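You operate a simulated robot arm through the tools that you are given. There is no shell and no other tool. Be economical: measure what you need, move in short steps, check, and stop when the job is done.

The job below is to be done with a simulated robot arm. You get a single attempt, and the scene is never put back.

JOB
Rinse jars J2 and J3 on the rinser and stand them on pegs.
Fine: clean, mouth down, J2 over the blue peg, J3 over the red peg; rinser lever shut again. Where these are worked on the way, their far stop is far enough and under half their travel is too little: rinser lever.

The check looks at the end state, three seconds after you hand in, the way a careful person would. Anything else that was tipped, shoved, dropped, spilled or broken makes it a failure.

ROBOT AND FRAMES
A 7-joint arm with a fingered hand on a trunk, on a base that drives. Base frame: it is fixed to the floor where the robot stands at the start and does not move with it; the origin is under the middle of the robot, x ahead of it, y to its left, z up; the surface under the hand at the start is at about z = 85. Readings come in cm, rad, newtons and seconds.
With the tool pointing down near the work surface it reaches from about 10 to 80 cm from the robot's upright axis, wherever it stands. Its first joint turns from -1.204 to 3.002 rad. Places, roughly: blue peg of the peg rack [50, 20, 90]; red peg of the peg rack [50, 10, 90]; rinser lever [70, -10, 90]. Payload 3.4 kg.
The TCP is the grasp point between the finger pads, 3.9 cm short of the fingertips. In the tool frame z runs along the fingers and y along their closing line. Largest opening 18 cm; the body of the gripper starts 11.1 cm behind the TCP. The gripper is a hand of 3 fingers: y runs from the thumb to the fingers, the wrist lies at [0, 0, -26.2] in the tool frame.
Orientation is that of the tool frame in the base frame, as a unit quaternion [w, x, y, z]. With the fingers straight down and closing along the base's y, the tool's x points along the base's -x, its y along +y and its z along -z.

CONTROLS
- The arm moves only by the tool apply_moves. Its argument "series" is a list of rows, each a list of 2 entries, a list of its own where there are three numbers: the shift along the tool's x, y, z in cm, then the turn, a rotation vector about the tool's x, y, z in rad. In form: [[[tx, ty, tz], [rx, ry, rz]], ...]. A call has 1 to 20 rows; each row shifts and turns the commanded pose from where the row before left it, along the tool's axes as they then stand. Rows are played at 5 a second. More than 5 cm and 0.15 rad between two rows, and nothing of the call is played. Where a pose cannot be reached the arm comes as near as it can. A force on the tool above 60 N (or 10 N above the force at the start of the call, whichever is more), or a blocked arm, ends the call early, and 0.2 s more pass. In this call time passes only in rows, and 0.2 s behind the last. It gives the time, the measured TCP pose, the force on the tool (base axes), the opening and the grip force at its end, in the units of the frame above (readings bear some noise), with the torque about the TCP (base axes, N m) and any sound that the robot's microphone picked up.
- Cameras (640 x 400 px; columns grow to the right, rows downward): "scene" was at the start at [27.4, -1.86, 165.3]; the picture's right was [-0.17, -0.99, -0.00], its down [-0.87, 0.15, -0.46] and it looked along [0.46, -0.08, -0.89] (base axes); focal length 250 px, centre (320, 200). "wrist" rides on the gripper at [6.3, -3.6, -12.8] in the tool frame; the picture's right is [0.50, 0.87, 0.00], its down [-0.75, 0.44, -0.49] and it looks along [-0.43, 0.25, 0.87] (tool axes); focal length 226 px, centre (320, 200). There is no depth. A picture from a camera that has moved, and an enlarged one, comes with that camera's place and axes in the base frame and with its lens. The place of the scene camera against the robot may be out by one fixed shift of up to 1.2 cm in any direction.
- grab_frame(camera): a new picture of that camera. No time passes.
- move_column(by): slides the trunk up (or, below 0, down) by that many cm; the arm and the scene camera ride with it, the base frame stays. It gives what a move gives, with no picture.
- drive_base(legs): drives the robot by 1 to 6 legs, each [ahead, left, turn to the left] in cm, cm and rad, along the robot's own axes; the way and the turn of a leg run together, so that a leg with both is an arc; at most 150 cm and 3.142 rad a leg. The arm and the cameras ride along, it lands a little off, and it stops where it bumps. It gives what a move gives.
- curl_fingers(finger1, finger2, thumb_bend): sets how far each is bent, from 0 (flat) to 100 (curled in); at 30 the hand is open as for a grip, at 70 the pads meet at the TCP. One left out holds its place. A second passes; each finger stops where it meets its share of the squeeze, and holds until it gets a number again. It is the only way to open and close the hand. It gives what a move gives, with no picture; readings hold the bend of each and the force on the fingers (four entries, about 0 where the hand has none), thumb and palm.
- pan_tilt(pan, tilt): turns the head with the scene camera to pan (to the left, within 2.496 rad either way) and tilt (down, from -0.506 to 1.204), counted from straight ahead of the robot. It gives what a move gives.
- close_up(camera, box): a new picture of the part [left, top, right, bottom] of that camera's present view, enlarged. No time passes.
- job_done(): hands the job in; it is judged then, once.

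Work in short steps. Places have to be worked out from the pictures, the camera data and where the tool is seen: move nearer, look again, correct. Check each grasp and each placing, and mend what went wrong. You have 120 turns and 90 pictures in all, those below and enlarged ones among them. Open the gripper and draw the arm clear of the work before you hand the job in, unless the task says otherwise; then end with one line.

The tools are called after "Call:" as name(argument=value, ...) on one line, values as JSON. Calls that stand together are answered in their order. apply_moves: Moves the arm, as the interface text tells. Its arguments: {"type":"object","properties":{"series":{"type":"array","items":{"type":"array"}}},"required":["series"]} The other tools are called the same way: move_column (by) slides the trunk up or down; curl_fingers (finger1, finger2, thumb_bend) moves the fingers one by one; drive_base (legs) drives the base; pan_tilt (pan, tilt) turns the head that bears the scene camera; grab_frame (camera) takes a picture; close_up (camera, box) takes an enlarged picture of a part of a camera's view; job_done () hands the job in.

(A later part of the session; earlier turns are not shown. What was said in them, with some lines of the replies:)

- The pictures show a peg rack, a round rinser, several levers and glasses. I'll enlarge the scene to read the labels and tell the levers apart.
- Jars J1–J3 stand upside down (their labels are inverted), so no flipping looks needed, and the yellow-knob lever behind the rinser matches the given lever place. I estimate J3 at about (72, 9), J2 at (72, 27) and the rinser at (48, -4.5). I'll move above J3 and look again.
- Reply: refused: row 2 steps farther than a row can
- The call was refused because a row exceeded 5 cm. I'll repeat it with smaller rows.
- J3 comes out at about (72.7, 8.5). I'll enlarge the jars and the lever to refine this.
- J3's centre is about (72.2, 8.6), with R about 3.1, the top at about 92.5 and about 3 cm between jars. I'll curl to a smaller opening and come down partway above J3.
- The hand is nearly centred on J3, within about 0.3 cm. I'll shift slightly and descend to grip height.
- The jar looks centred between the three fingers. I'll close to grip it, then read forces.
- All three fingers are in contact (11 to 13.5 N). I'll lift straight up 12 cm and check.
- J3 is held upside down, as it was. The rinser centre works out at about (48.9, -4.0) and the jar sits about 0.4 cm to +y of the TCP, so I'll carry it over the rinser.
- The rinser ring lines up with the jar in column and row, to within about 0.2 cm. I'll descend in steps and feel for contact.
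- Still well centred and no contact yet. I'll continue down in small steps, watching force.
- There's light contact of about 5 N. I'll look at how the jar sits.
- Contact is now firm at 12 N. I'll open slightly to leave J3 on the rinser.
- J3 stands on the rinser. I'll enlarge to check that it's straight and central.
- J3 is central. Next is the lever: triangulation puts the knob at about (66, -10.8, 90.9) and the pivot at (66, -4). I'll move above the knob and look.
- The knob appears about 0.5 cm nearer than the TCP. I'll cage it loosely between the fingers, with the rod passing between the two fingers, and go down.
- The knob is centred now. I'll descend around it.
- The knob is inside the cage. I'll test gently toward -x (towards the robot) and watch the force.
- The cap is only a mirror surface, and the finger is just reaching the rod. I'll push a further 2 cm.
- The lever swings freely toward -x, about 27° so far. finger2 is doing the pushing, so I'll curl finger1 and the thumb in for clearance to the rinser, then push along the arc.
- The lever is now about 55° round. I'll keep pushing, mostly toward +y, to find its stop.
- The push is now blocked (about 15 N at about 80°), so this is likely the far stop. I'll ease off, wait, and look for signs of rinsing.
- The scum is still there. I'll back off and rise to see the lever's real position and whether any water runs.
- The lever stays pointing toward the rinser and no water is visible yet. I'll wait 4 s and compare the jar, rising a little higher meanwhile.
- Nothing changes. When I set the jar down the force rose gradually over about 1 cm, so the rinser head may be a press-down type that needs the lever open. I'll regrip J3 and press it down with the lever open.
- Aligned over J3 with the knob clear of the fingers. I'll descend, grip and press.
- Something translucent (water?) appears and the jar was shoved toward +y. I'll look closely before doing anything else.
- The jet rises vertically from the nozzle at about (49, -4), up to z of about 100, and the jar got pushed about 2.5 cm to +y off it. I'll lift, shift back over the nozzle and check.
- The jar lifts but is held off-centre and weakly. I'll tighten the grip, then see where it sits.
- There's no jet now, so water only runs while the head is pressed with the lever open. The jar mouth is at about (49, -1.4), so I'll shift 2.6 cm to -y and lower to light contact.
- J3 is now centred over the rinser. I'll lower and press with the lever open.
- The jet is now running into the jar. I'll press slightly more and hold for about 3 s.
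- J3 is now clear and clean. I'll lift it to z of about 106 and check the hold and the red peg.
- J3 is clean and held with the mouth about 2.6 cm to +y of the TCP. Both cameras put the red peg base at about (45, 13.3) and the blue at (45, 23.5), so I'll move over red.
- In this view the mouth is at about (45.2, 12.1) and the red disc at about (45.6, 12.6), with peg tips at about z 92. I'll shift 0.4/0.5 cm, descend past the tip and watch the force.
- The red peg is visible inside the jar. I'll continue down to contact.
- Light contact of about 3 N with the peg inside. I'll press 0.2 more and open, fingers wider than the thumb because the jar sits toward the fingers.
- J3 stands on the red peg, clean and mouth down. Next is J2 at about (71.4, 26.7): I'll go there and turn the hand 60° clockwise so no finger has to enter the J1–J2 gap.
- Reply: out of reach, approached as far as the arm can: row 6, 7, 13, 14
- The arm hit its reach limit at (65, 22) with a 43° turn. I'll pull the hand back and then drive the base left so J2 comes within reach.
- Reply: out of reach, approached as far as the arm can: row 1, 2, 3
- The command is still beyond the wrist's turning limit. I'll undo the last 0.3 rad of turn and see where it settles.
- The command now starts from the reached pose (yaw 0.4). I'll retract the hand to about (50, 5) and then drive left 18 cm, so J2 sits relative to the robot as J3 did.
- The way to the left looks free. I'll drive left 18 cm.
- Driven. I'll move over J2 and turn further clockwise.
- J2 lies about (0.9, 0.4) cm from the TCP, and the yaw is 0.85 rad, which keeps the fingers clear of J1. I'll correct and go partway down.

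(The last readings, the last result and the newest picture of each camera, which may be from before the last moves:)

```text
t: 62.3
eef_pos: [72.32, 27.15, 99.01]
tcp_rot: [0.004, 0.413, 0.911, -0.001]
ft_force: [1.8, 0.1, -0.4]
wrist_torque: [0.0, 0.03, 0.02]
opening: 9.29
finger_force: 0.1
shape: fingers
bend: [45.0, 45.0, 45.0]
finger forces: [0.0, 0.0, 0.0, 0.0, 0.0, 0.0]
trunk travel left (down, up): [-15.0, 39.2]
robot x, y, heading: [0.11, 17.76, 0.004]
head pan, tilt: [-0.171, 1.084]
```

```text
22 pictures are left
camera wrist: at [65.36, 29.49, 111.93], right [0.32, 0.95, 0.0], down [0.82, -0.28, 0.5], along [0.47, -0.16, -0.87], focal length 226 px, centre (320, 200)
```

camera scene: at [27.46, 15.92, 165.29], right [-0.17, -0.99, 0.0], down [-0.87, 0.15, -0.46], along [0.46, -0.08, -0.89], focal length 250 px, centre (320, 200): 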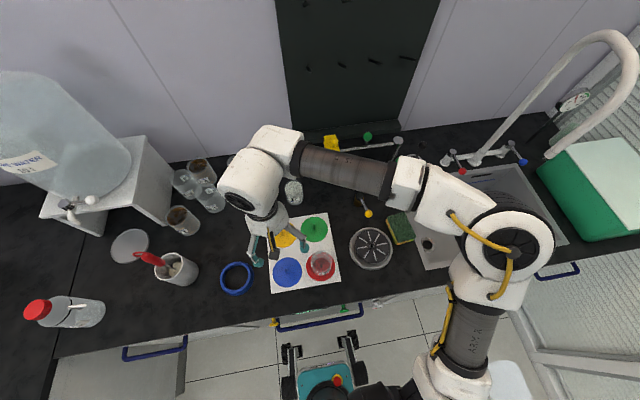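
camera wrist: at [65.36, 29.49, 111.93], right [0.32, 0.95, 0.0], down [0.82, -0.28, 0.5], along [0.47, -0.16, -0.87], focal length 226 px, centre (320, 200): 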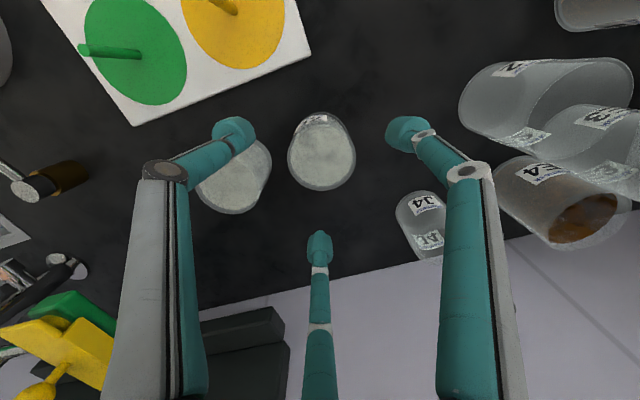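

Centred within about 0.4 cm. I'll descend to grip height and check.

Call:
apply_moves(series=[[[0.27, -0.16, 3], [0, 0, 0]], [[0, 0, 3], [0, 0, 0]], [[0, 0, 2.5], [0, 0, 0]]])

Call:
grab_frame(camera="wrist")

```text
t: 63.1
eef_pos: [71.88, 27.18, 90.55]
tcp_rot: [0.003, 0.413, 0.911, 0.0]
ft_force: [0.9, 0.3, 0.4]
wrist_torque: [0.02, 0.01, 0.0]
opening: 9.29
finger_force: 0.1
shape: fingers
bend: [45.0, 45.0, 45.0]
finger forces: [0.0, 0.0, 0.0, 0.0, 0.1, 0.0]
trunk travel left (down, up): [-15.0, 39.2]
robot x, y, heading: [0.07, 17.53, 0.003]
head pan, tilt: [-0.171, 1.084]
```

```text
21 pictures are left
camera wrist: at [64.95, 29.61, 103.39], right [0.32, 0.95, 0.0], down [0.82, -0.28, 0.5], along [0.47, -0.16, -0.87], focal length 226 px, centre (320, 200)
```

wrist: 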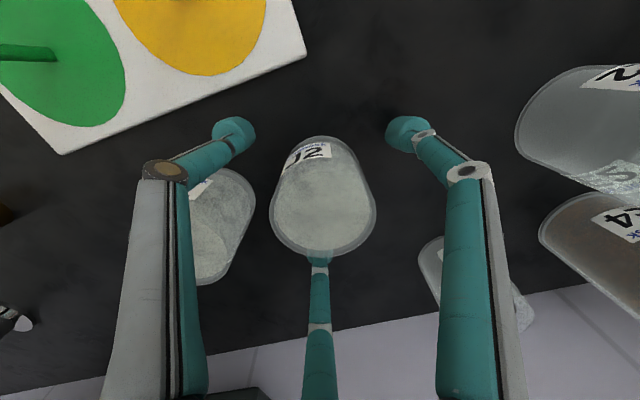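

Well centred and clear of J1. I'll close in stages.

Call:
curl_fingers(finger1=55, finger2=55, thumb_bend=55)

Call:
curl_fingers(finger1=70, finger2=70, thumb_bend=70)

Call:
apply_moves(series=[[[0, 0, -1.5], [0, 0, 0]], [[0, 0, -3], [0, 0, 0]], [[0, 0, -4], [0, 0, 0]], [[0, 0, -4], [0, 0, 0]]])

Call:
grab_frame(camera="wrist")

```text
t: 64.1
eef_pos: [71.81, 27.15, 90.59]
tcp_rot: [0.004, 0.413, 0.911, -0.001]
ft_force: [0.2, 0.1, -0.1]
wrist_torque: [0.0, 0.0, 0.01]
opening: 5.39
finger_force: 0.1
shape: fingers
bend: [55.0, 55.0, 55.0]
finger forces: [0.1, 0.0, 0.1, 0.0, 0.0, 0.0]
trunk travel left (down, up): [-15.0, 39.2]
robot x, y, heading: [0.12, 17.57, 0.001]
head pan, tilt: [-0.171, 1.084]
```

```text
t: 65.1
eef_pos: [71.85, 27.27, 90.69]
tcp_rot: [0.004, 0.413, 0.911, -0.001]
ft_force: [-0.2, -0.7, -0.2]
wrist_torque: [0.01, 0.01, -0.01]
opening: 3.97
finger_force: 18.1
shape: fingers
bend: [57.0, 57.0, 61.0]
finger forces: [10.8, 12.1, 0.0, 0.0, 13.5, 0.0]
trunk travel left (down, up): [-15.0, 39.2]
robot x, y, heading: [0.25, 18.29, 0.002]
head pan, tilt: [-0.171, 1.084]
```

```text
t: 66.1
eef_pos: [71.58, 27.31, 102.89]
tcp_rot: [0.002, 0.413, 0.911, -0.001]
ft_force: [0.0, -0.8, -0.6]
wrist_torque: [-0.01, -0.02, -0.01]
opening: 3.96
finger_force: 18.3
shape: fingers
bend: [57.0, 57.0, 61.0]
finger forces: [10.8, 12.2, 0.1, 0.0, 13.3, 0.0]
trunk travel left (down, up): [-15.0, 39.2]
robot x, y, heading: [0.11, 17.86, 0.002]
head pan, tilt: [-0.171, 1.084]
```

```text
20 pictures are left
camera wrist: at [64.71, 29.7, 115.73], right [0.32, 0.95, 0.0], down [0.82, -0.28, 0.5], along [0.47, -0.16, -0.87], focal length 226 px, centre (320, 200)
```

wrist: 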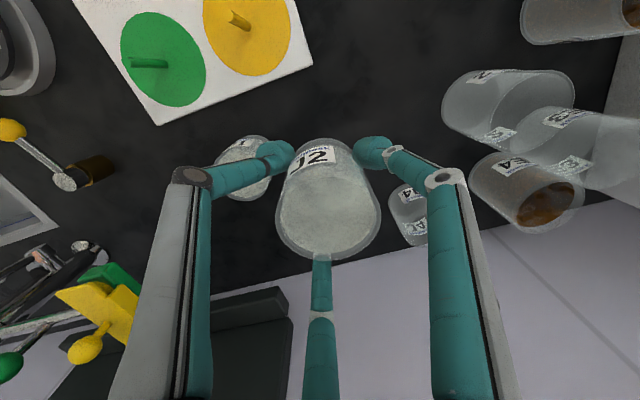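

J2 is held like J3 was. I'll turn the hand back to the first yaw and carry it over the rinser.

Call:
apply_moves(series=[[[0, 0, -0.3], [0, 0, -0.142]], [[0, 0, 0], [0, 0, -0.142]], [[0, 0, 0], [0, 0, -0.142]], [[0, 0, 0], [0, 0, -0.142]], [[0, 0, 0], [0, 0, -0.142]], [[0, 0, 0], [0, 0, -0.142]], [[2.5, -3.52, 0], [0, 0, 0]], [[2.5, -3.52, 0], [0, 0, 0]], [[2.5, -3.52, 0], [0, 0, 0]], [[2.5, -3.52, 0], [0, 0, 0]], [[2.5, -3.52, 0], [0, 0, 0]], [[2.5, -3.52, 0], [0, 0, 0]], [[2.5, -3.52, 0], [0, 0, 0]], [[2.5, -3.52, 0], [0, 0, 0]], [[2.5, -3.52, 0], [0, 0, 0]], [[0, 0, 0], [0, 0, 0]]])

Call:
grab_frame(camera="wrist")

```text
t: 69.5
eef_pos: [49.21, -4.21, 103.4]
tcp_rot: [0.002, -0.001, 1.0, -0.003]
ft_force: [0.4, 1.1, -1.3]
wrist_torque: [-0.01, 0.01, 0.02]
opening: 3.93
finger_force: 17.5
shape: fingers
bend: [57.0, 57.0, 61.0]
finger forces: [10.6, 12.3, 0.0, 0.0, 13.2, 0.0]
trunk travel left (down, up): [-15.0, 39.2]
robot x, y, heading: [-0.24, 17.86, -0.001]
head pan, tilt: [-0.171, 1.084]
```

```text
19 pictures are left
camera wrist: at [43.04, -7.8, 116.13], right [-0.5, 0.87, -0.01], down [0.75, 0.44, 0.49], along [0.43, 0.24, -0.87], focal length 226 px, centre (320, 200)
```

wrist: 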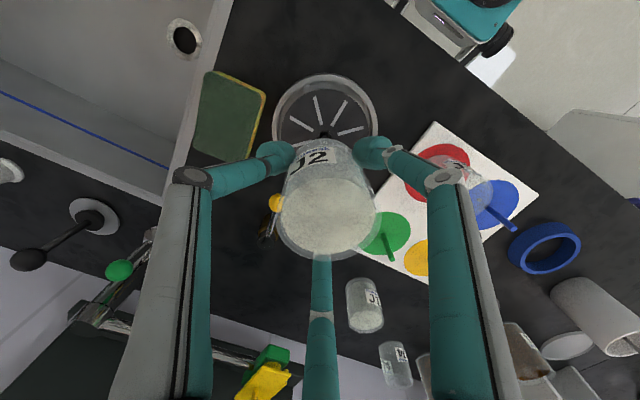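

J2 is over the rinser, which seems about 0.4 cm nearer. I'll correct, lower and press to start the jet.

Call:
apply_moves(series=[[[0.4, 0, 3], [0, 0, 0]], [[0, 0, 3], [0, 0, 0]], [[0, 0, 2.5], [0, 0, 0]], [[0, 0, 1], [0, 0, 0]], [[0, 0, 0.6], [0, 0, 0]], [[0, 0, 0.4], [0, 0, 0]], [[0, 0, 0.4], [0, 0, 0]]])

Call:
grab_frame(camera="wrist")

```text
t: 71.1
eef_pos: [48.83, -4.08, 92.37]
tcp_rot: [0.004, -0.001, 1.0, -0.003]
ft_force: [0.6, 1.7, 4.3]
wrist_torque: [0.23, -0.04, 0.01]
opening: 3.89
finger_force: 17.9
shape: fingers
bend: [57.0, 57.0, 61.0]
finger forces: [11.1, 12.4, 0.1, 0.0, 12.6, 0.0]
trunk travel left (down, up): [-15.0, 39.2]
robot x, y, heading: [0.11, 18.04, -0.0]
head pan, tilt: [-0.171, 1.084]
```

```text
18 pictures are left
camera wrist: at [42.53, -7.75, 105.31], right [-0.5, 0.86, -0.01], down [0.75, 0.44, 0.5], along [0.43, 0.24, -0.87], focal length 226 px, centre (320, 200)
```

wrist: 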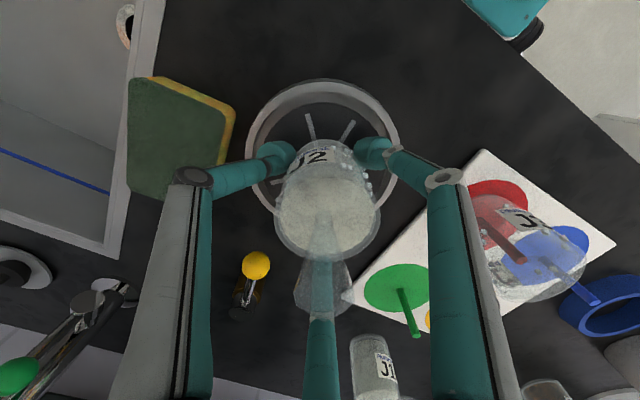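

The jet is running into J2. I'll press a little more and hold for about 3.5 s.

Call:
apply_moves(series=[[[0, 0, 0.2], [0, 0, 0]], [[0, 0, 0], [0, 0, 0]], [[0, 0, 0], [0, 0, 0]], [[0, 0, 0], [0, 0, 0]], [[0, 0, 0], [0, 0, 0]], [[0, 0, 0], [0, 0, 0]], [[0, 0, 0], [0, 0, 0]], [[0, 0, 0], [0, 0, 0]], [[0, 0, 0], [0, 0, 0]], [[0, 0, 0], [0, 0, 0]], [[0, 0, 0], [0, 0, 0]], [[0, 0, 0], [0, 0, 0]], [[0, 0, 0], [0, 0, 0]], [[0, 0, 0], [0, 0, 0]], [[0, 0, 0], [0, 0, 0]], [[0, 0, 0], [0, 0, 0]]])

Call:
grab_frame(camera="wrist")

```text
t: 74.5
eef_pos: [48.9, -4.2, 92.19]
tcp_rot: [0.001, -0.001, 1.0, -0.002]
ft_force: [1.0, 2.2, 4.9]
wrist_torque: [0.2, -0.08, 0.0]
opening: 3.88
finger_force: 17.9
shape: fingers
bend: [58.0, 57.0, 61.0]
finger forces: [11.0, 12.6, 0.1, 0.1, 12.5, 0.0]
trunk travel left (down, up): [-15.0, 39.2]
robot x, y, heading: [0.09, 17.92, -0.003]
head pan, tilt: [-0.171, 1.084]
```

```text
17 pictures are left
camera wrist: at [42.52, -7.75, 105.09], right [-0.5, 0.86, -0.01], down [0.75, 0.44, 0.49], along [0.43, 0.24, -0.87], focal length 226 px, centre (320, 200)
```

wrist: 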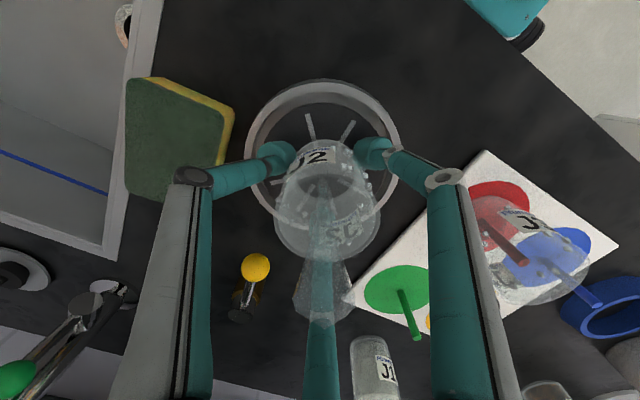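

J2 is clean. I'll lift it, carry it over the blue peg and turn the hand so the thumb stays away from J3.

Call:
apply_moves(series=[[[0, 0, -2], [0, 0, 0]], [[0, 0, -4], [0, 0, 0]], [[0, 0, -4], [0, 0, 0]], [[0, 0, -4], [0, 0, 0]], [[0.56, 3.9, 0], [0, 0, 0]], [[0.56, 3.9, 0], [0, 0, 0]], [[0.56, 3.9, 0], [0, 0, 0]], [[0.56, 3.9, 0], [0, 0, 0]], [[0.56, 3.9, 0], [0, 0, 0]], [[0.56, 3.9, 0], [0, 0, 0]], [[0.56, 3.9, 0], [0, 0, 0]], [[0, 0, 0], [0, 0, 0.15]], [[0, 0, 0], [0, 0, 0.15]], [[0, 0, 0], [0, 0, 0.15]], [[0, 0, 0], [0, 0, 0.15]], [[0, 0, 0], [0, 0, 0.15]], [[0, 0, 0], [0, 0, 0]]])

Call:
grab_frame(camera="wrist")

Call:
close_up(camera="scene", box=[240, 190, 420, 310])

```text
t: 78.1
eef_pos: [52.64, 22.83, 105.28]
tcp_rot: [-0.002, 0.362, 0.932, -0.001]
ft_force: [0.3, 0.8, -1.1]
wrist_torque: [0.0, 0.02, 0.01]
opening: 3.82
finger_force: 17.3
shape: fingers
bend: [57.0, 57.0, 62.0]
finger forces: [10.2, 12.0, 0.0, 0.0, 13.0, 0.0]
out of reach, approached as far as the arm can: row 15, 16
trunk travel left (down, up): [-15.0, 39.2]
robot x, y, heading: [-0.04, 18.13, 0.001]
head pan, tilt: [-0.171, 1.084]
```

```text
16 pictures are left
camera wrist: at [45.69, 24.47, 118.23], right [0.21, 0.98, 0.0], down [0.85, -0.19, 0.49], along [0.48, -0.11, -0.87], focal length 226 px, centre (320, 200)
```

wrist: 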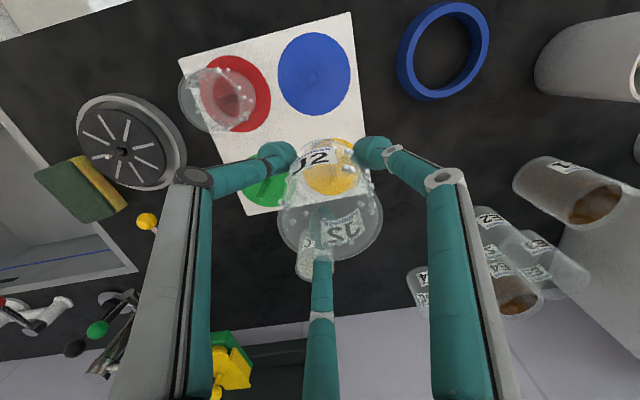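

```text
3.33 times, centred on (330, 250) of scene
camera zoom: at [27.38, 16.17, 165.31], right [-0.17, -0.99, 0.0], down [-0.87, 0.15, -0.46], along [0.46, -0.08, -0.89], focal length 832 px, centre (287, 33)
```

zoom: 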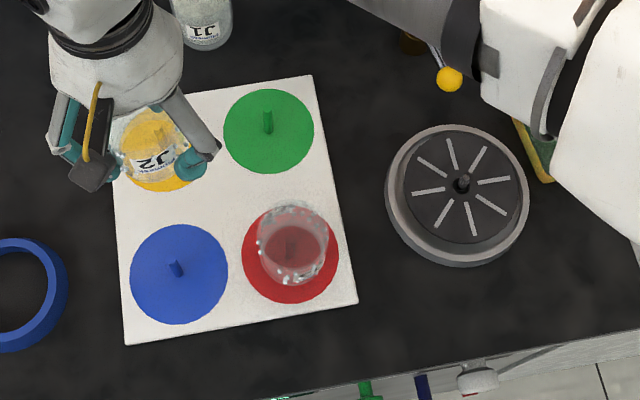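

J3 sits well on red. The wrist limit pushed the hand to (52.6, 22.8), so I'll take back 0.3 rad and move to the blue peg at about (45.4, 23.5).

Call:
apply_moves(series=[[[0, 0, 0], [0, 0, -0.15]], [[0, 0, 0], [0, 0, -0.15]], [[3.42, -1.42, 0], [0, 0, 0]], [[3.42, -1.42, 0], [0, 0, 0]], [[0, 0, 2], [0, 0, 0]], [[0, 0, 2], [0, 0, 0]]])

Call:
grab_frame(camera="wrist")

```text
t: 79.5
eef_pos: [45.55, 23.23, 101.34]
tcp_rot: [0.004, 0.223, 0.975, -0.001]
ft_force: [-0.7, -0.2, -1.4]
wrist_torque: [-0.02, 0.0, 0.01]
opening: 3.82
finger_force: 17.7
shape: fingers
bend: [57.0, 57.0, 62.0]
finger forces: [10.1, 12.0, 0.1, 0.0, 13.0, 0.1]
trunk travel left (down, up): [-15.0, 39.2]
robot x, y, heading: [0.1, 17.59, 0.002]
head pan, tilt: [-0.171, 1.084]
```

```text
14 pictures are left
camera wrist: at [38.28, 22.75, 114.15], right [-0.08, 1.0, 0.0], down [0.86, 0.07, 0.5], along [0.5, 0.03, -0.87], focal length 226 px, centre (320, 200)
```

wrist: 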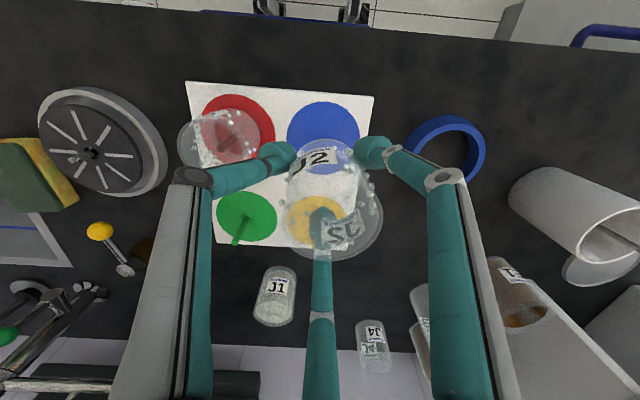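

Mouth and blue disc agree within about 0.3 cm. I'll descend past the peg tip and check the force.

Call:
apply_moves(series=[[[0.2, 0, 2], [0, 0, 0]], [[0, 0, 2], [0, 0, 0]], [[0, 0, 1.5], [0, 0, 0]], [[0, 0, 1.5], [0, 0, 0]], [[0, 0, 1], [0, 0, 0]]])

Call:
grab_frame(camera="wrist")

```text
t: 80.7
eef_pos: [45.09, 23.38, 93.08]
tcp_rot: [0.003, 0.222, 0.975, -0.002]
ft_force: [-0.6, -0.3, -0.7]
wrist_torque: [0.0, -0.03, -0.01]
opening: 3.82
finger_force: 17.1
shape: fingers
bend: [58.0, 57.0, 62.0]
finger forces: [10.0, 12.0, 0.1, 0.0, 12.8, 0.0]
trunk travel left (down, up): [-15.0, 39.2]
robot x, y, heading: [0.02, 18.27, -0.002]
head pan, tilt: [-0.171, 1.084]
```

```text
13 pictures are left
camera wrist: at [37.83, 22.96, 105.97], right [-0.08, 1.0, -0.01], down [0.87, 0.07, 0.5], along [0.5, 0.03, -0.87], focal length 226 px, centre (320, 200)
```

wrist: 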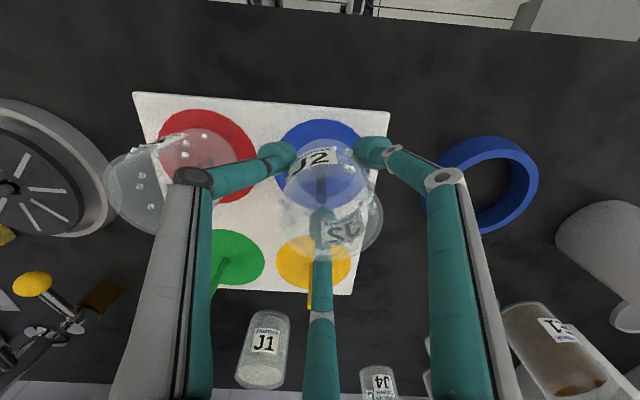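

The peg is inside J2. I'll lower in small steps to contact.

Call:
apply_moves(series=[[[0, 0, 0.4], [0, 0, 0]], [[0, 0, 0.3], [0, 0, 0]], [[0, 0, 0.3], [0, 0, 0]]])

Call:
apply_moves(series=[[[0, 0, 0.3], [0, 0, 0]], [[0, 0, 0.2], [0, 0, 0]]])

```text
t: 81.5
eef_pos: [45.08, 23.38, 92.29]
tcp_rot: [0.003, 0.222, 0.975, -0.001]
ft_force: [-0.6, -0.1, -0.8]
wrist_torque: [-0.05, 0.01, 0.02]
opening: 3.82
finger_force: 17.4
shape: fingers
bend: [58.0, 57.0, 62.0]
finger forces: [10.0, 12.0, 0.1, 0.1, 12.8, 0.0]
trunk travel left (down, up): [-15.0, 39.2]
robot x, y, heading: [0.26, 18.04, 0.001]
head pan, tilt: [-0.171, 1.084]
```

```text
t: 82.1
eef_pos: [45.08, 23.34, 91.72]
tcp_rot: [0.003, 0.222, 0.975, -0.001]
ft_force: [-0.4, 0.6, -2.3]
wrist_torque: [-0.02, 0.01, 0.01]
opening: 3.8
finger_force: 17.2
shape: fingers
bend: [58.0, 57.0, 62.0]
finger forces: [10.0, 12.0, 0.1, 0.1, 12.8, 0.0]
trunk travel left (down, up): [-15.0, 39.2]
robot x, y, heading: [-0.16, 17.83, -0.001]
head pan, tilt: [-0.171, 1.084]
```

Call:
apply_moves(series=[[[0, 0, 0.3], [0, 0, 0]], [[0, 0, 0.2], [0, 0, 0]]])

```text
t: 82.7
eef_pos: [45.06, 23.39, 91.23]
tcp_rot: [0.004, 0.223, 0.975, -0.001]
ft_force: [1.0, -1.0, 5.2]
wrist_torque: [0.08, -0.09, 0.0]
opening: 3.8
finger_force: 18.3
shape: fingers
bend: [58.0, 57.0, 62.0]
finger forces: [10.1, 12.4, 0.1, 0.0, 13.4, 0.1]
trunk travel left (down, up): [-15.0, 39.2]
robot x, y, heading: [0.23, 18.19, -0.002]
head pan, tilt: [-0.171, 1.084]
```

Contact of about 5 N, so J2 is seated. I'll release and rise straight up.

Call:
curl_fingers(finger1=46, finger2=46, thumb_bend=51)

Call:
apply_moves(series=[[[0, 0, -1], [0, 0, 0]], [[0, 0, -3], [0, 0, 0]], [[0, 0, -4], [0, 0, 0]], [[0, 0, -4], [0, 0, 0]], [[0, 0, -3], [0, 0, 0]]])

Call:
grab_frame(camera="wrist")

```text
t: 83.7
eef_pos: [45.19, 23.5, 91.29]
tcp_rot: [0.004, 0.223, 0.975, -0.001]
ft_force: [0.3, -0.2, 0.5]
wrist_torque: [-0.01, 0.04, -0.03]
opening: 7.85
finger_force: 0.1
shape: fingers
bend: [46.0, 46.0, 51.0]
finger forces: [0.0, 0.0, 0.0, 0.0, 0.0, 0.0]
trunk travel left (down, up): [-15.0, 39.2]
robot x, y, heading: [-0.17, 17.71, 0.002]
head pan, tilt: [-0.171, 1.084]
```

```text
t: 84.9
eef_pos: [44.97, 23.47, 106.34]
tcp_rot: [0.004, 0.223, 0.975, -0.001]
ft_force: [0.3, -0.3, 0.2]
wrist_torque: [0.03, 0.02, 0.0]
opening: 7.87
finger_force: 0.1
shape: fingers
bend: [46.0, 46.0, 51.0]
finger forces: [0.0, 0.0, 0.0, 0.0, 0.0, 0.1]
trunk travel left (down, up): [-15.0, 39.2]
robot x, y, heading: [0.21, 17.84, 0.001]
head pan, tilt: [-0.171, 1.084]
```

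```text
12 pictures are left
camera wrist: at [37.61, 22.95, 119.21], right [-0.08, 1.0, 0.0], down [0.87, 0.07, 0.5], along [0.5, 0.03, -0.87], focal length 226 px, centre (320, 200)
```

wrist: 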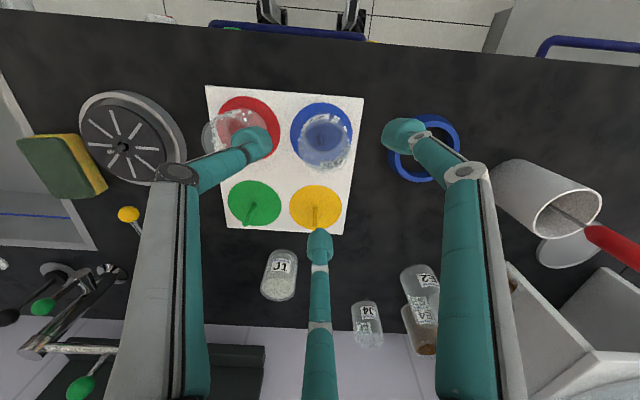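

Both jars stand on their pegs. Now I'll shut the lever: straighten the hand, make a closed fist, and go to the +y side of the open lever (knob at about (58.3, -5), pivot at (66, -4)).

Call:
apply_moves(series=[[[0, 0, 0], [0, 0, -0.15]], [[0, 0, 0], [0, 0, -0.15]], [[0, 0, 0], [0, 0, -0.15]], [[-2.43, -4.05, 0], [0, 0, 0]], [[-2.43, -4.05, 0], [0, 0, 0]], [[-2.43, -4.05, 0], [0, 0, 0]], [[-2.43, -4.05, 0], [0, 0, 0]], [[-2.43, -4.05, 0], [0, 0, 0]], [[-2.43, -4.05, 0], [0, 0, 0]]])

Call:
curl_fingers(finger1=67, finger2=67, thumb_bend=67)

Call:
grab_frame(camera="wrist")

```text
t: 86.9
eef_pos: [59.81, -1.0, 106.14]
tcp_rot: [0.002, -0.001, 1.0, -0.002]
ft_force: [-0.2, 0.1, 0.3]
wrist_torque: [-0.02, 0.01, 0.04]
opening: 7.84
finger_force: 0.0
shape: fingers
bend: [46.0, 46.0, 51.0]
finger forces: [0.0, 0.0, 0.0, 0.0, 0.0, 0.1]
trunk travel left (down, up): [-15.0, 39.2]
robot x, y, heading: [0.24, 18.06, -0.003]
head pan, tilt: [-0.171, 1.084]
```

```text
t: 87.9
eef_pos: [59.72, -0.8, 106.23]
tcp_rot: [0.003, -0.001, 1.0, -0.002]
ft_force: [-0.4, 0.2, -1.3]
wrist_torque: [0.0, -0.03, -0.01]
opening: 0.74
finger_force: 0.0
shape: fingers
bend: [67.0, 67.0, 67.0]
finger forces: [0.0, 0.0, 0.1, 0.0, 0.0, 0.1]
trunk travel left (down, up): [-15.0, 39.2]
robot x, y, heading: [0.12, 17.83, -0.003]
head pan, tilt: [-0.171, 1.084]
```

```text
11 pictures are left
camera wrist: at [53.41, -4.39, 119.1], right [-0.5, 0.86, -0.01], down [0.75, 0.44, 0.49], along [0.43, 0.24, -0.87], focal length 226 px, centre (320, 200)
```

wrist: 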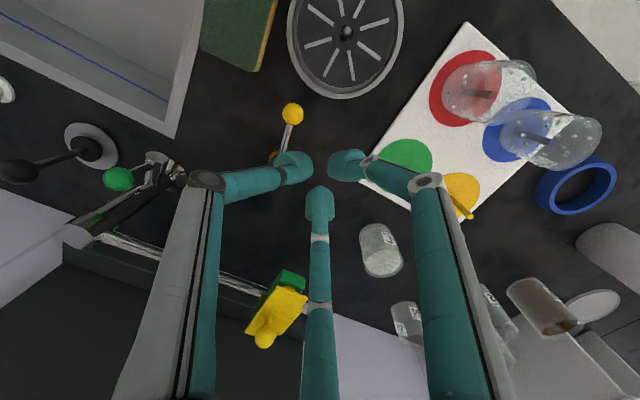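

The knob is at about (58.8, -5.3). I'll descend with 0.5 cm more clearance on the +y side.

Call:
apply_moves(series=[[[0, 0.6, 4], [0, 0, 0]], [[0, 0, 4], [0, 0, 0]], [[0, 0, 4], [0, 0, 0]], [[0, 0, 3], [0, 0, 0]]])

Call:
grab_frame(camera="wrist")

```text
t: 88.9
eef_pos: [59.92, -0.28, 90.95]
tcp_rot: [0.004, -0.001, 1.0, -0.002]
ft_force: [-0.9, -0.5, -0.1]
wrist_torque: [0.0, 0.0, -0.01]
opening: 0.75
finger_force: 0.0
shape: fingers
bend: [67.0, 67.0, 67.0]
finger forces: [0.1, 0.0, 0.0, 0.0, 0.0, 0.1]
trunk travel left (down, up): [-15.0, 39.2]
robot x, y, heading: [-0.29, 17.79, -0.003]
head pan, tilt: [-0.171, 1.084]
```

```text
10 pictures are left
camera wrist: at [53.53, -3.81, 103.82], right [-0.5, 0.86, -0.01], down [0.75, 0.44, 0.5], along [0.43, 0.24, -0.87], focal length 226 px, centre (320, 200)
```

wrist: 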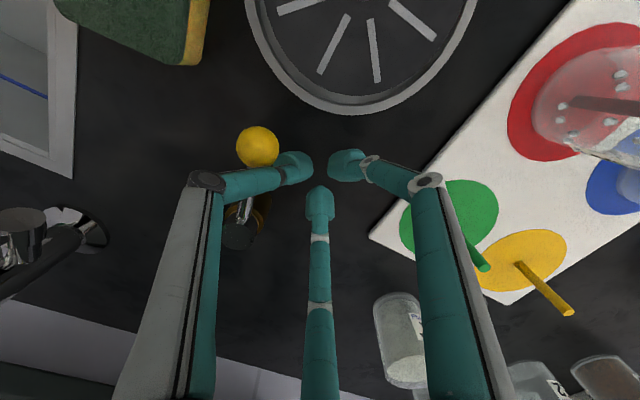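

The thumb is beside the rod on its +y side. I'll sweep along the arc toward -y for the first part and check.

Call:
apply_moves(series=[[[0.1, -1, 0], [0, 0, 0]], [[0.1, -1, 0], [0, 0, 0]], [[0, -0.9, 0], [0, 0, 0]], [[0.1, -0.8, 0], [0, 0, 0]], [[0.05, -0.8, 0], [0, 0, 0]], [[-0.2, -0.75, 0], [0, 0, 0]], [[-0.2, -0.75, 0], [0, 0, 0]], [[-0.25, -0.7, 0], [0, 0, 0]]])

Call:
grab_frame(camera="wrist")

```text
t: 90.7
eef_pos: [60.21, -7.14, 91.46]
tcp_rot: [0.003, -0.001, 1.0, -0.001]
ft_force: [0.1, 0.8, -0.4]
wrist_torque: [0.01, 0.01, -0.01]
opening: 0.72
finger_force: 0.4
shape: fingers
bend: [67.0, 67.0, 67.0]
finger forces: [0.0, 0.1, 0.1, 0.0, 0.3, 0.0]
trunk travel left (down, up): [-15.0, 39.2]
robot x, y, heading: [0.09, 17.58, 0.001]
head pan, tilt: [-0.171, 1.084]
```

```text
9 pictures are left
camera wrist: at [53.85, -10.62, 104.28], right [-0.5, 0.87, -0.01], down [0.75, 0.44, 0.5], along [0.43, 0.24, -0.87], focal length 226 px, centre (320, 200)
```

wrist: 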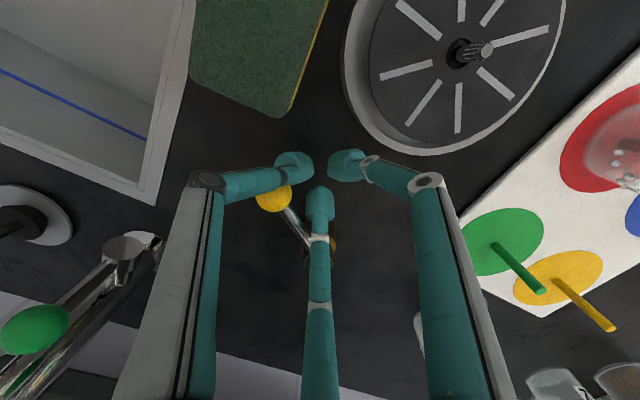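

The lever is following (about 233° of the 270° target). I'll continue the arc toward +x until it stops.

Call:
apply_moves(series=[[[-0.35, -0.45, 0], [0, 0, 0]], [[-0.35, -0.45, 0], [0, 0, 0]], [[-0.35, -0.45, 0], [0, 0, 0]], [[-0.4, -0.45, 0], [0, 0, 0]], [[-0.5, -0.35, 0], [0, 0, 0]], [[-0.5, -0.3, 0], [0, 0, 0]], [[-0.5, -0.2, 0], [0, 0, 0]], [[-0.5, 0, 0], [0, 0, 0]]])

Call:
grab_frame(camera="wrist")

```text
t: 92.5
eef_pos: [63.32, -9.68, 91.65]
tcp_rot: [0.003, -0.002, 1.0, -0.002]
ft_force: [-11.0, 1.8, 5.3]
wrist_torque: [0.16, 0.0, 0.22]
opening: 0.78
finger_force: 5.7
shape: fingers
bend: [66.0, 70.0, 67.0]
finger forces: [0.1, 12.9, 0.1, 0.0, 0.1, 0.1]
trunk travel left (down, up): [-15.0, 39.2]
robot x, y, heading: [-0.24, 17.57, 0.001]
head pan, tilt: [-0.171, 1.084]
```

```text
8 pictures are left
camera wrist: at [57.03, -13.13, 104.45], right [-0.5, 0.86, -0.01], down [0.75, 0.44, 0.49], along [0.43, 0.24, -0.87], focal length 226 px, centre (320, 200)
```

wrist: 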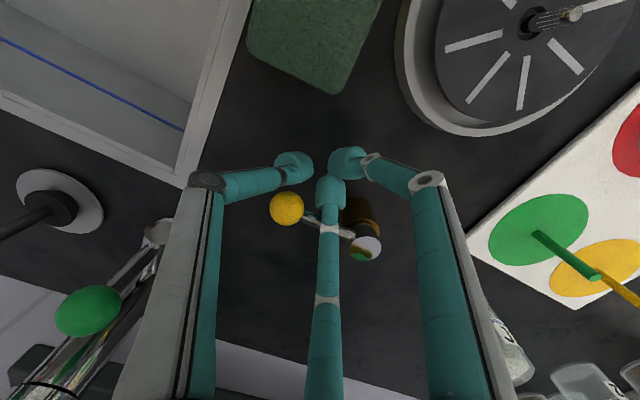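

The push is blocked at 11 N with the knob at about (65, -11.2), its starting place, so the lever is shut. I'll back off, rise and check.

Call:
apply_moves(series=[[[1.5, 0.5, 0], [0, 0, 0]], [[1, 0, -1], [0, 0, 0]], [[0, 0, -4], [0, 0, 0]], [[0, 0, -4.5], [0, 0, 0]], [[0, 0, -4.5], [0, 0, 0]]])

Call:
grab_frame(camera="wrist")

Call:
grab_frame(camera="scene")

```text
t: 93.7
eef_pos: [60.66, -9.04, 105.64]
tcp_rot: [0.003, -0.001, 1.0, -0.001]
ft_force: [-0.3, -0.1, 1.0]
wrist_torque: [0.0, -0.02, 0.0]
opening: 0.71
finger_force: 0.1
shape: fingers
bend: [67.0, 67.0, 67.0]
finger forces: [0.0, 0.0, 0.1, 0.1, 0.0, 0.1]
trunk travel left (down, up): [-15.0, 39.2]
robot x, y, heading: [0.1, 17.89, 0.001]
head pan, tilt: [-0.171, 1.084]
```

```text
7 pictures are left
camera wrist: at [54.31, -12.52, 118.44], right [-0.5, 0.87, -0.01], down [0.75, 0.44, 0.5], along [0.43, 0.24, -0.87], focal length 226 px, centre (320, 200)
```

wrist: 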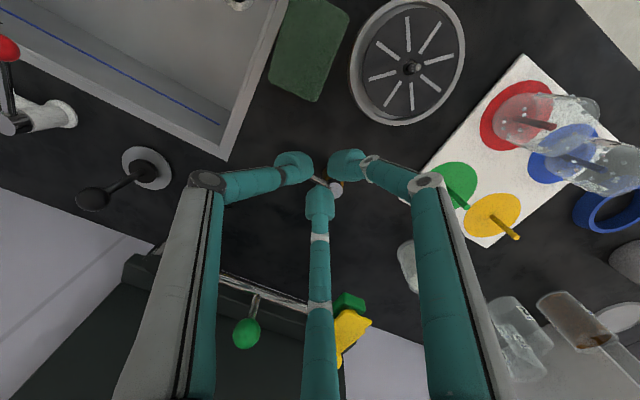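

```text
6 pictures are left
camera scene: at [27.25, 15.97, 165.35], right [-0.17, -0.99, 0.0], down [-0.87, 0.15, -0.47], along [0.46, -0.08, -0.89], focal length 250 px, centre (320, 200)
```

scene: 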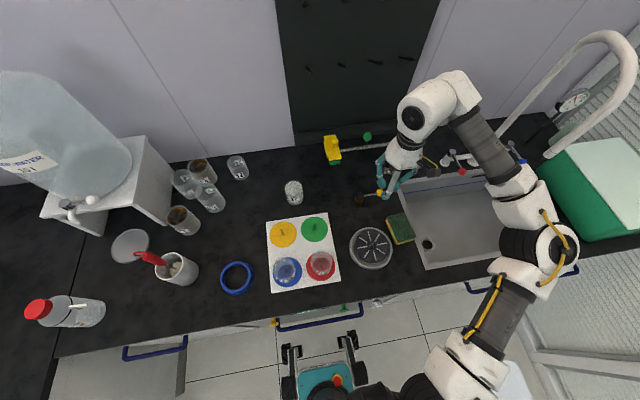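

Everything looks in place. I'll draw the arm up and back, open the hand, and check jars and lever closely.

Call:
apply_moves(series=[[[0, 0, -4], [0, 0, 0]], [[3, -1, -3], [0, 0, 0]], [[3, -1, -3], [0, 0, 0]], [[3, -1, -3], [0, 0, 0]], [[3, -1, -3], [0, 0, 0]]])

Call:
curl_fingers(finger1=30, finger2=30, thumb_bend=30)

Call:
close_up(camera="scene", box=[250, 170, 440, 300])

Call:
grab_frame(camera="wrist")

```text
t: 94.9
eef_pos: [50.9, -11.16, 119.03]
tcp_rot: [0.002, 0.0, 1.0, -0.002]
ft_force: [0.5, -0.1, -0.5]
wrist_torque: [-0.02, 0.01, 0.0]
opening: 0.7
finger_force: 0.0
shape: fingers
bend: [67.0, 67.0, 67.0]
finger forces: [0.0, 0.1, 0.0, 0.0, 0.0, 0.0]
out of reach, approached as far as the arm can: row 5
trunk travel left (down, up): [-15.0, 39.2]
robot x, y, heading: [-0.2, 17.77, 0.003]
head pan, tilt: [-0.171, 1.084]
```

```text
t: 95.9
eef_pos: [50.69, -11.13, 119.16]
tcp_rot: [0.003, 0.0, 1.0, -0.002]
ft_force: [0.4, -0.2, -0.7]
wrist_torque: [-0.02, -0.01, 0.0]
opening: 15.14
finger_force: 0.1
shape: fingers
bend: [30.0, 30.0, 30.0]
finger forces: [0.0, 0.0, 0.0, 0.0, 0.0, 0.0]
trunk travel left (down, up): [-15.0, 39.2]
robot x, y, heading: [0.19, 17.81, 0.004]
head pan, tilt: [-0.171, 1.084]
```

```text
3.08 times, centred on (345, 235) of scene
camera zoom: at [27.37, 15.79, 165.3], right [-0.17, -0.99, 0.0], down [-0.87, 0.15, -0.46], along [0.46, -0.08, -0.89], focal length 768 px, centre (243, 92)
```

zoom: 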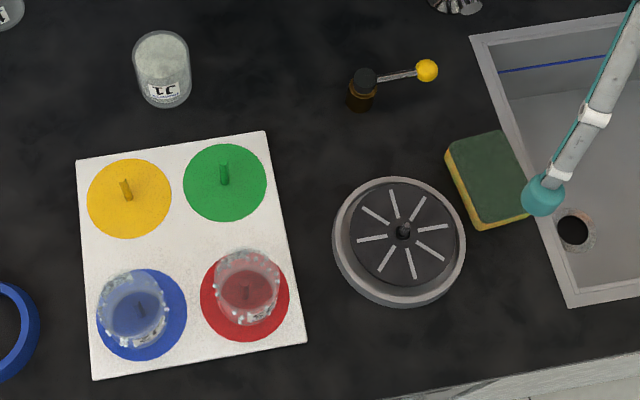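

```text
4 pictures are left
camera wrist: at [44.4, -14.67, 131.99], right [-0.5, 0.86, -0.01], down [0.75, 0.44, 0.5], along [0.43, 0.24, -0.87], focal length 226 px, centre (320, 200)
```

wrist: 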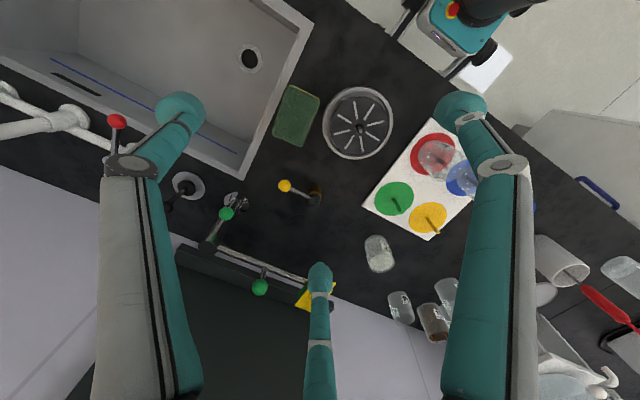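

The lever has the same angle as at the start. J2 stands on blue and J3 on red, both clear and mouth down, J1 and the sponge have not moved, and the hand is open and clear. I'm handing in.

Call:
job_done()

```text
The job is handed in.
```

J2 and J3 are rinsed clean and stand mouth down, J2 on the blue peg and J3 on the red; the rinser lever is shut again, and J3 slid off the nozzle once mid-rinse, so the jet ran uncovered for a second or two.
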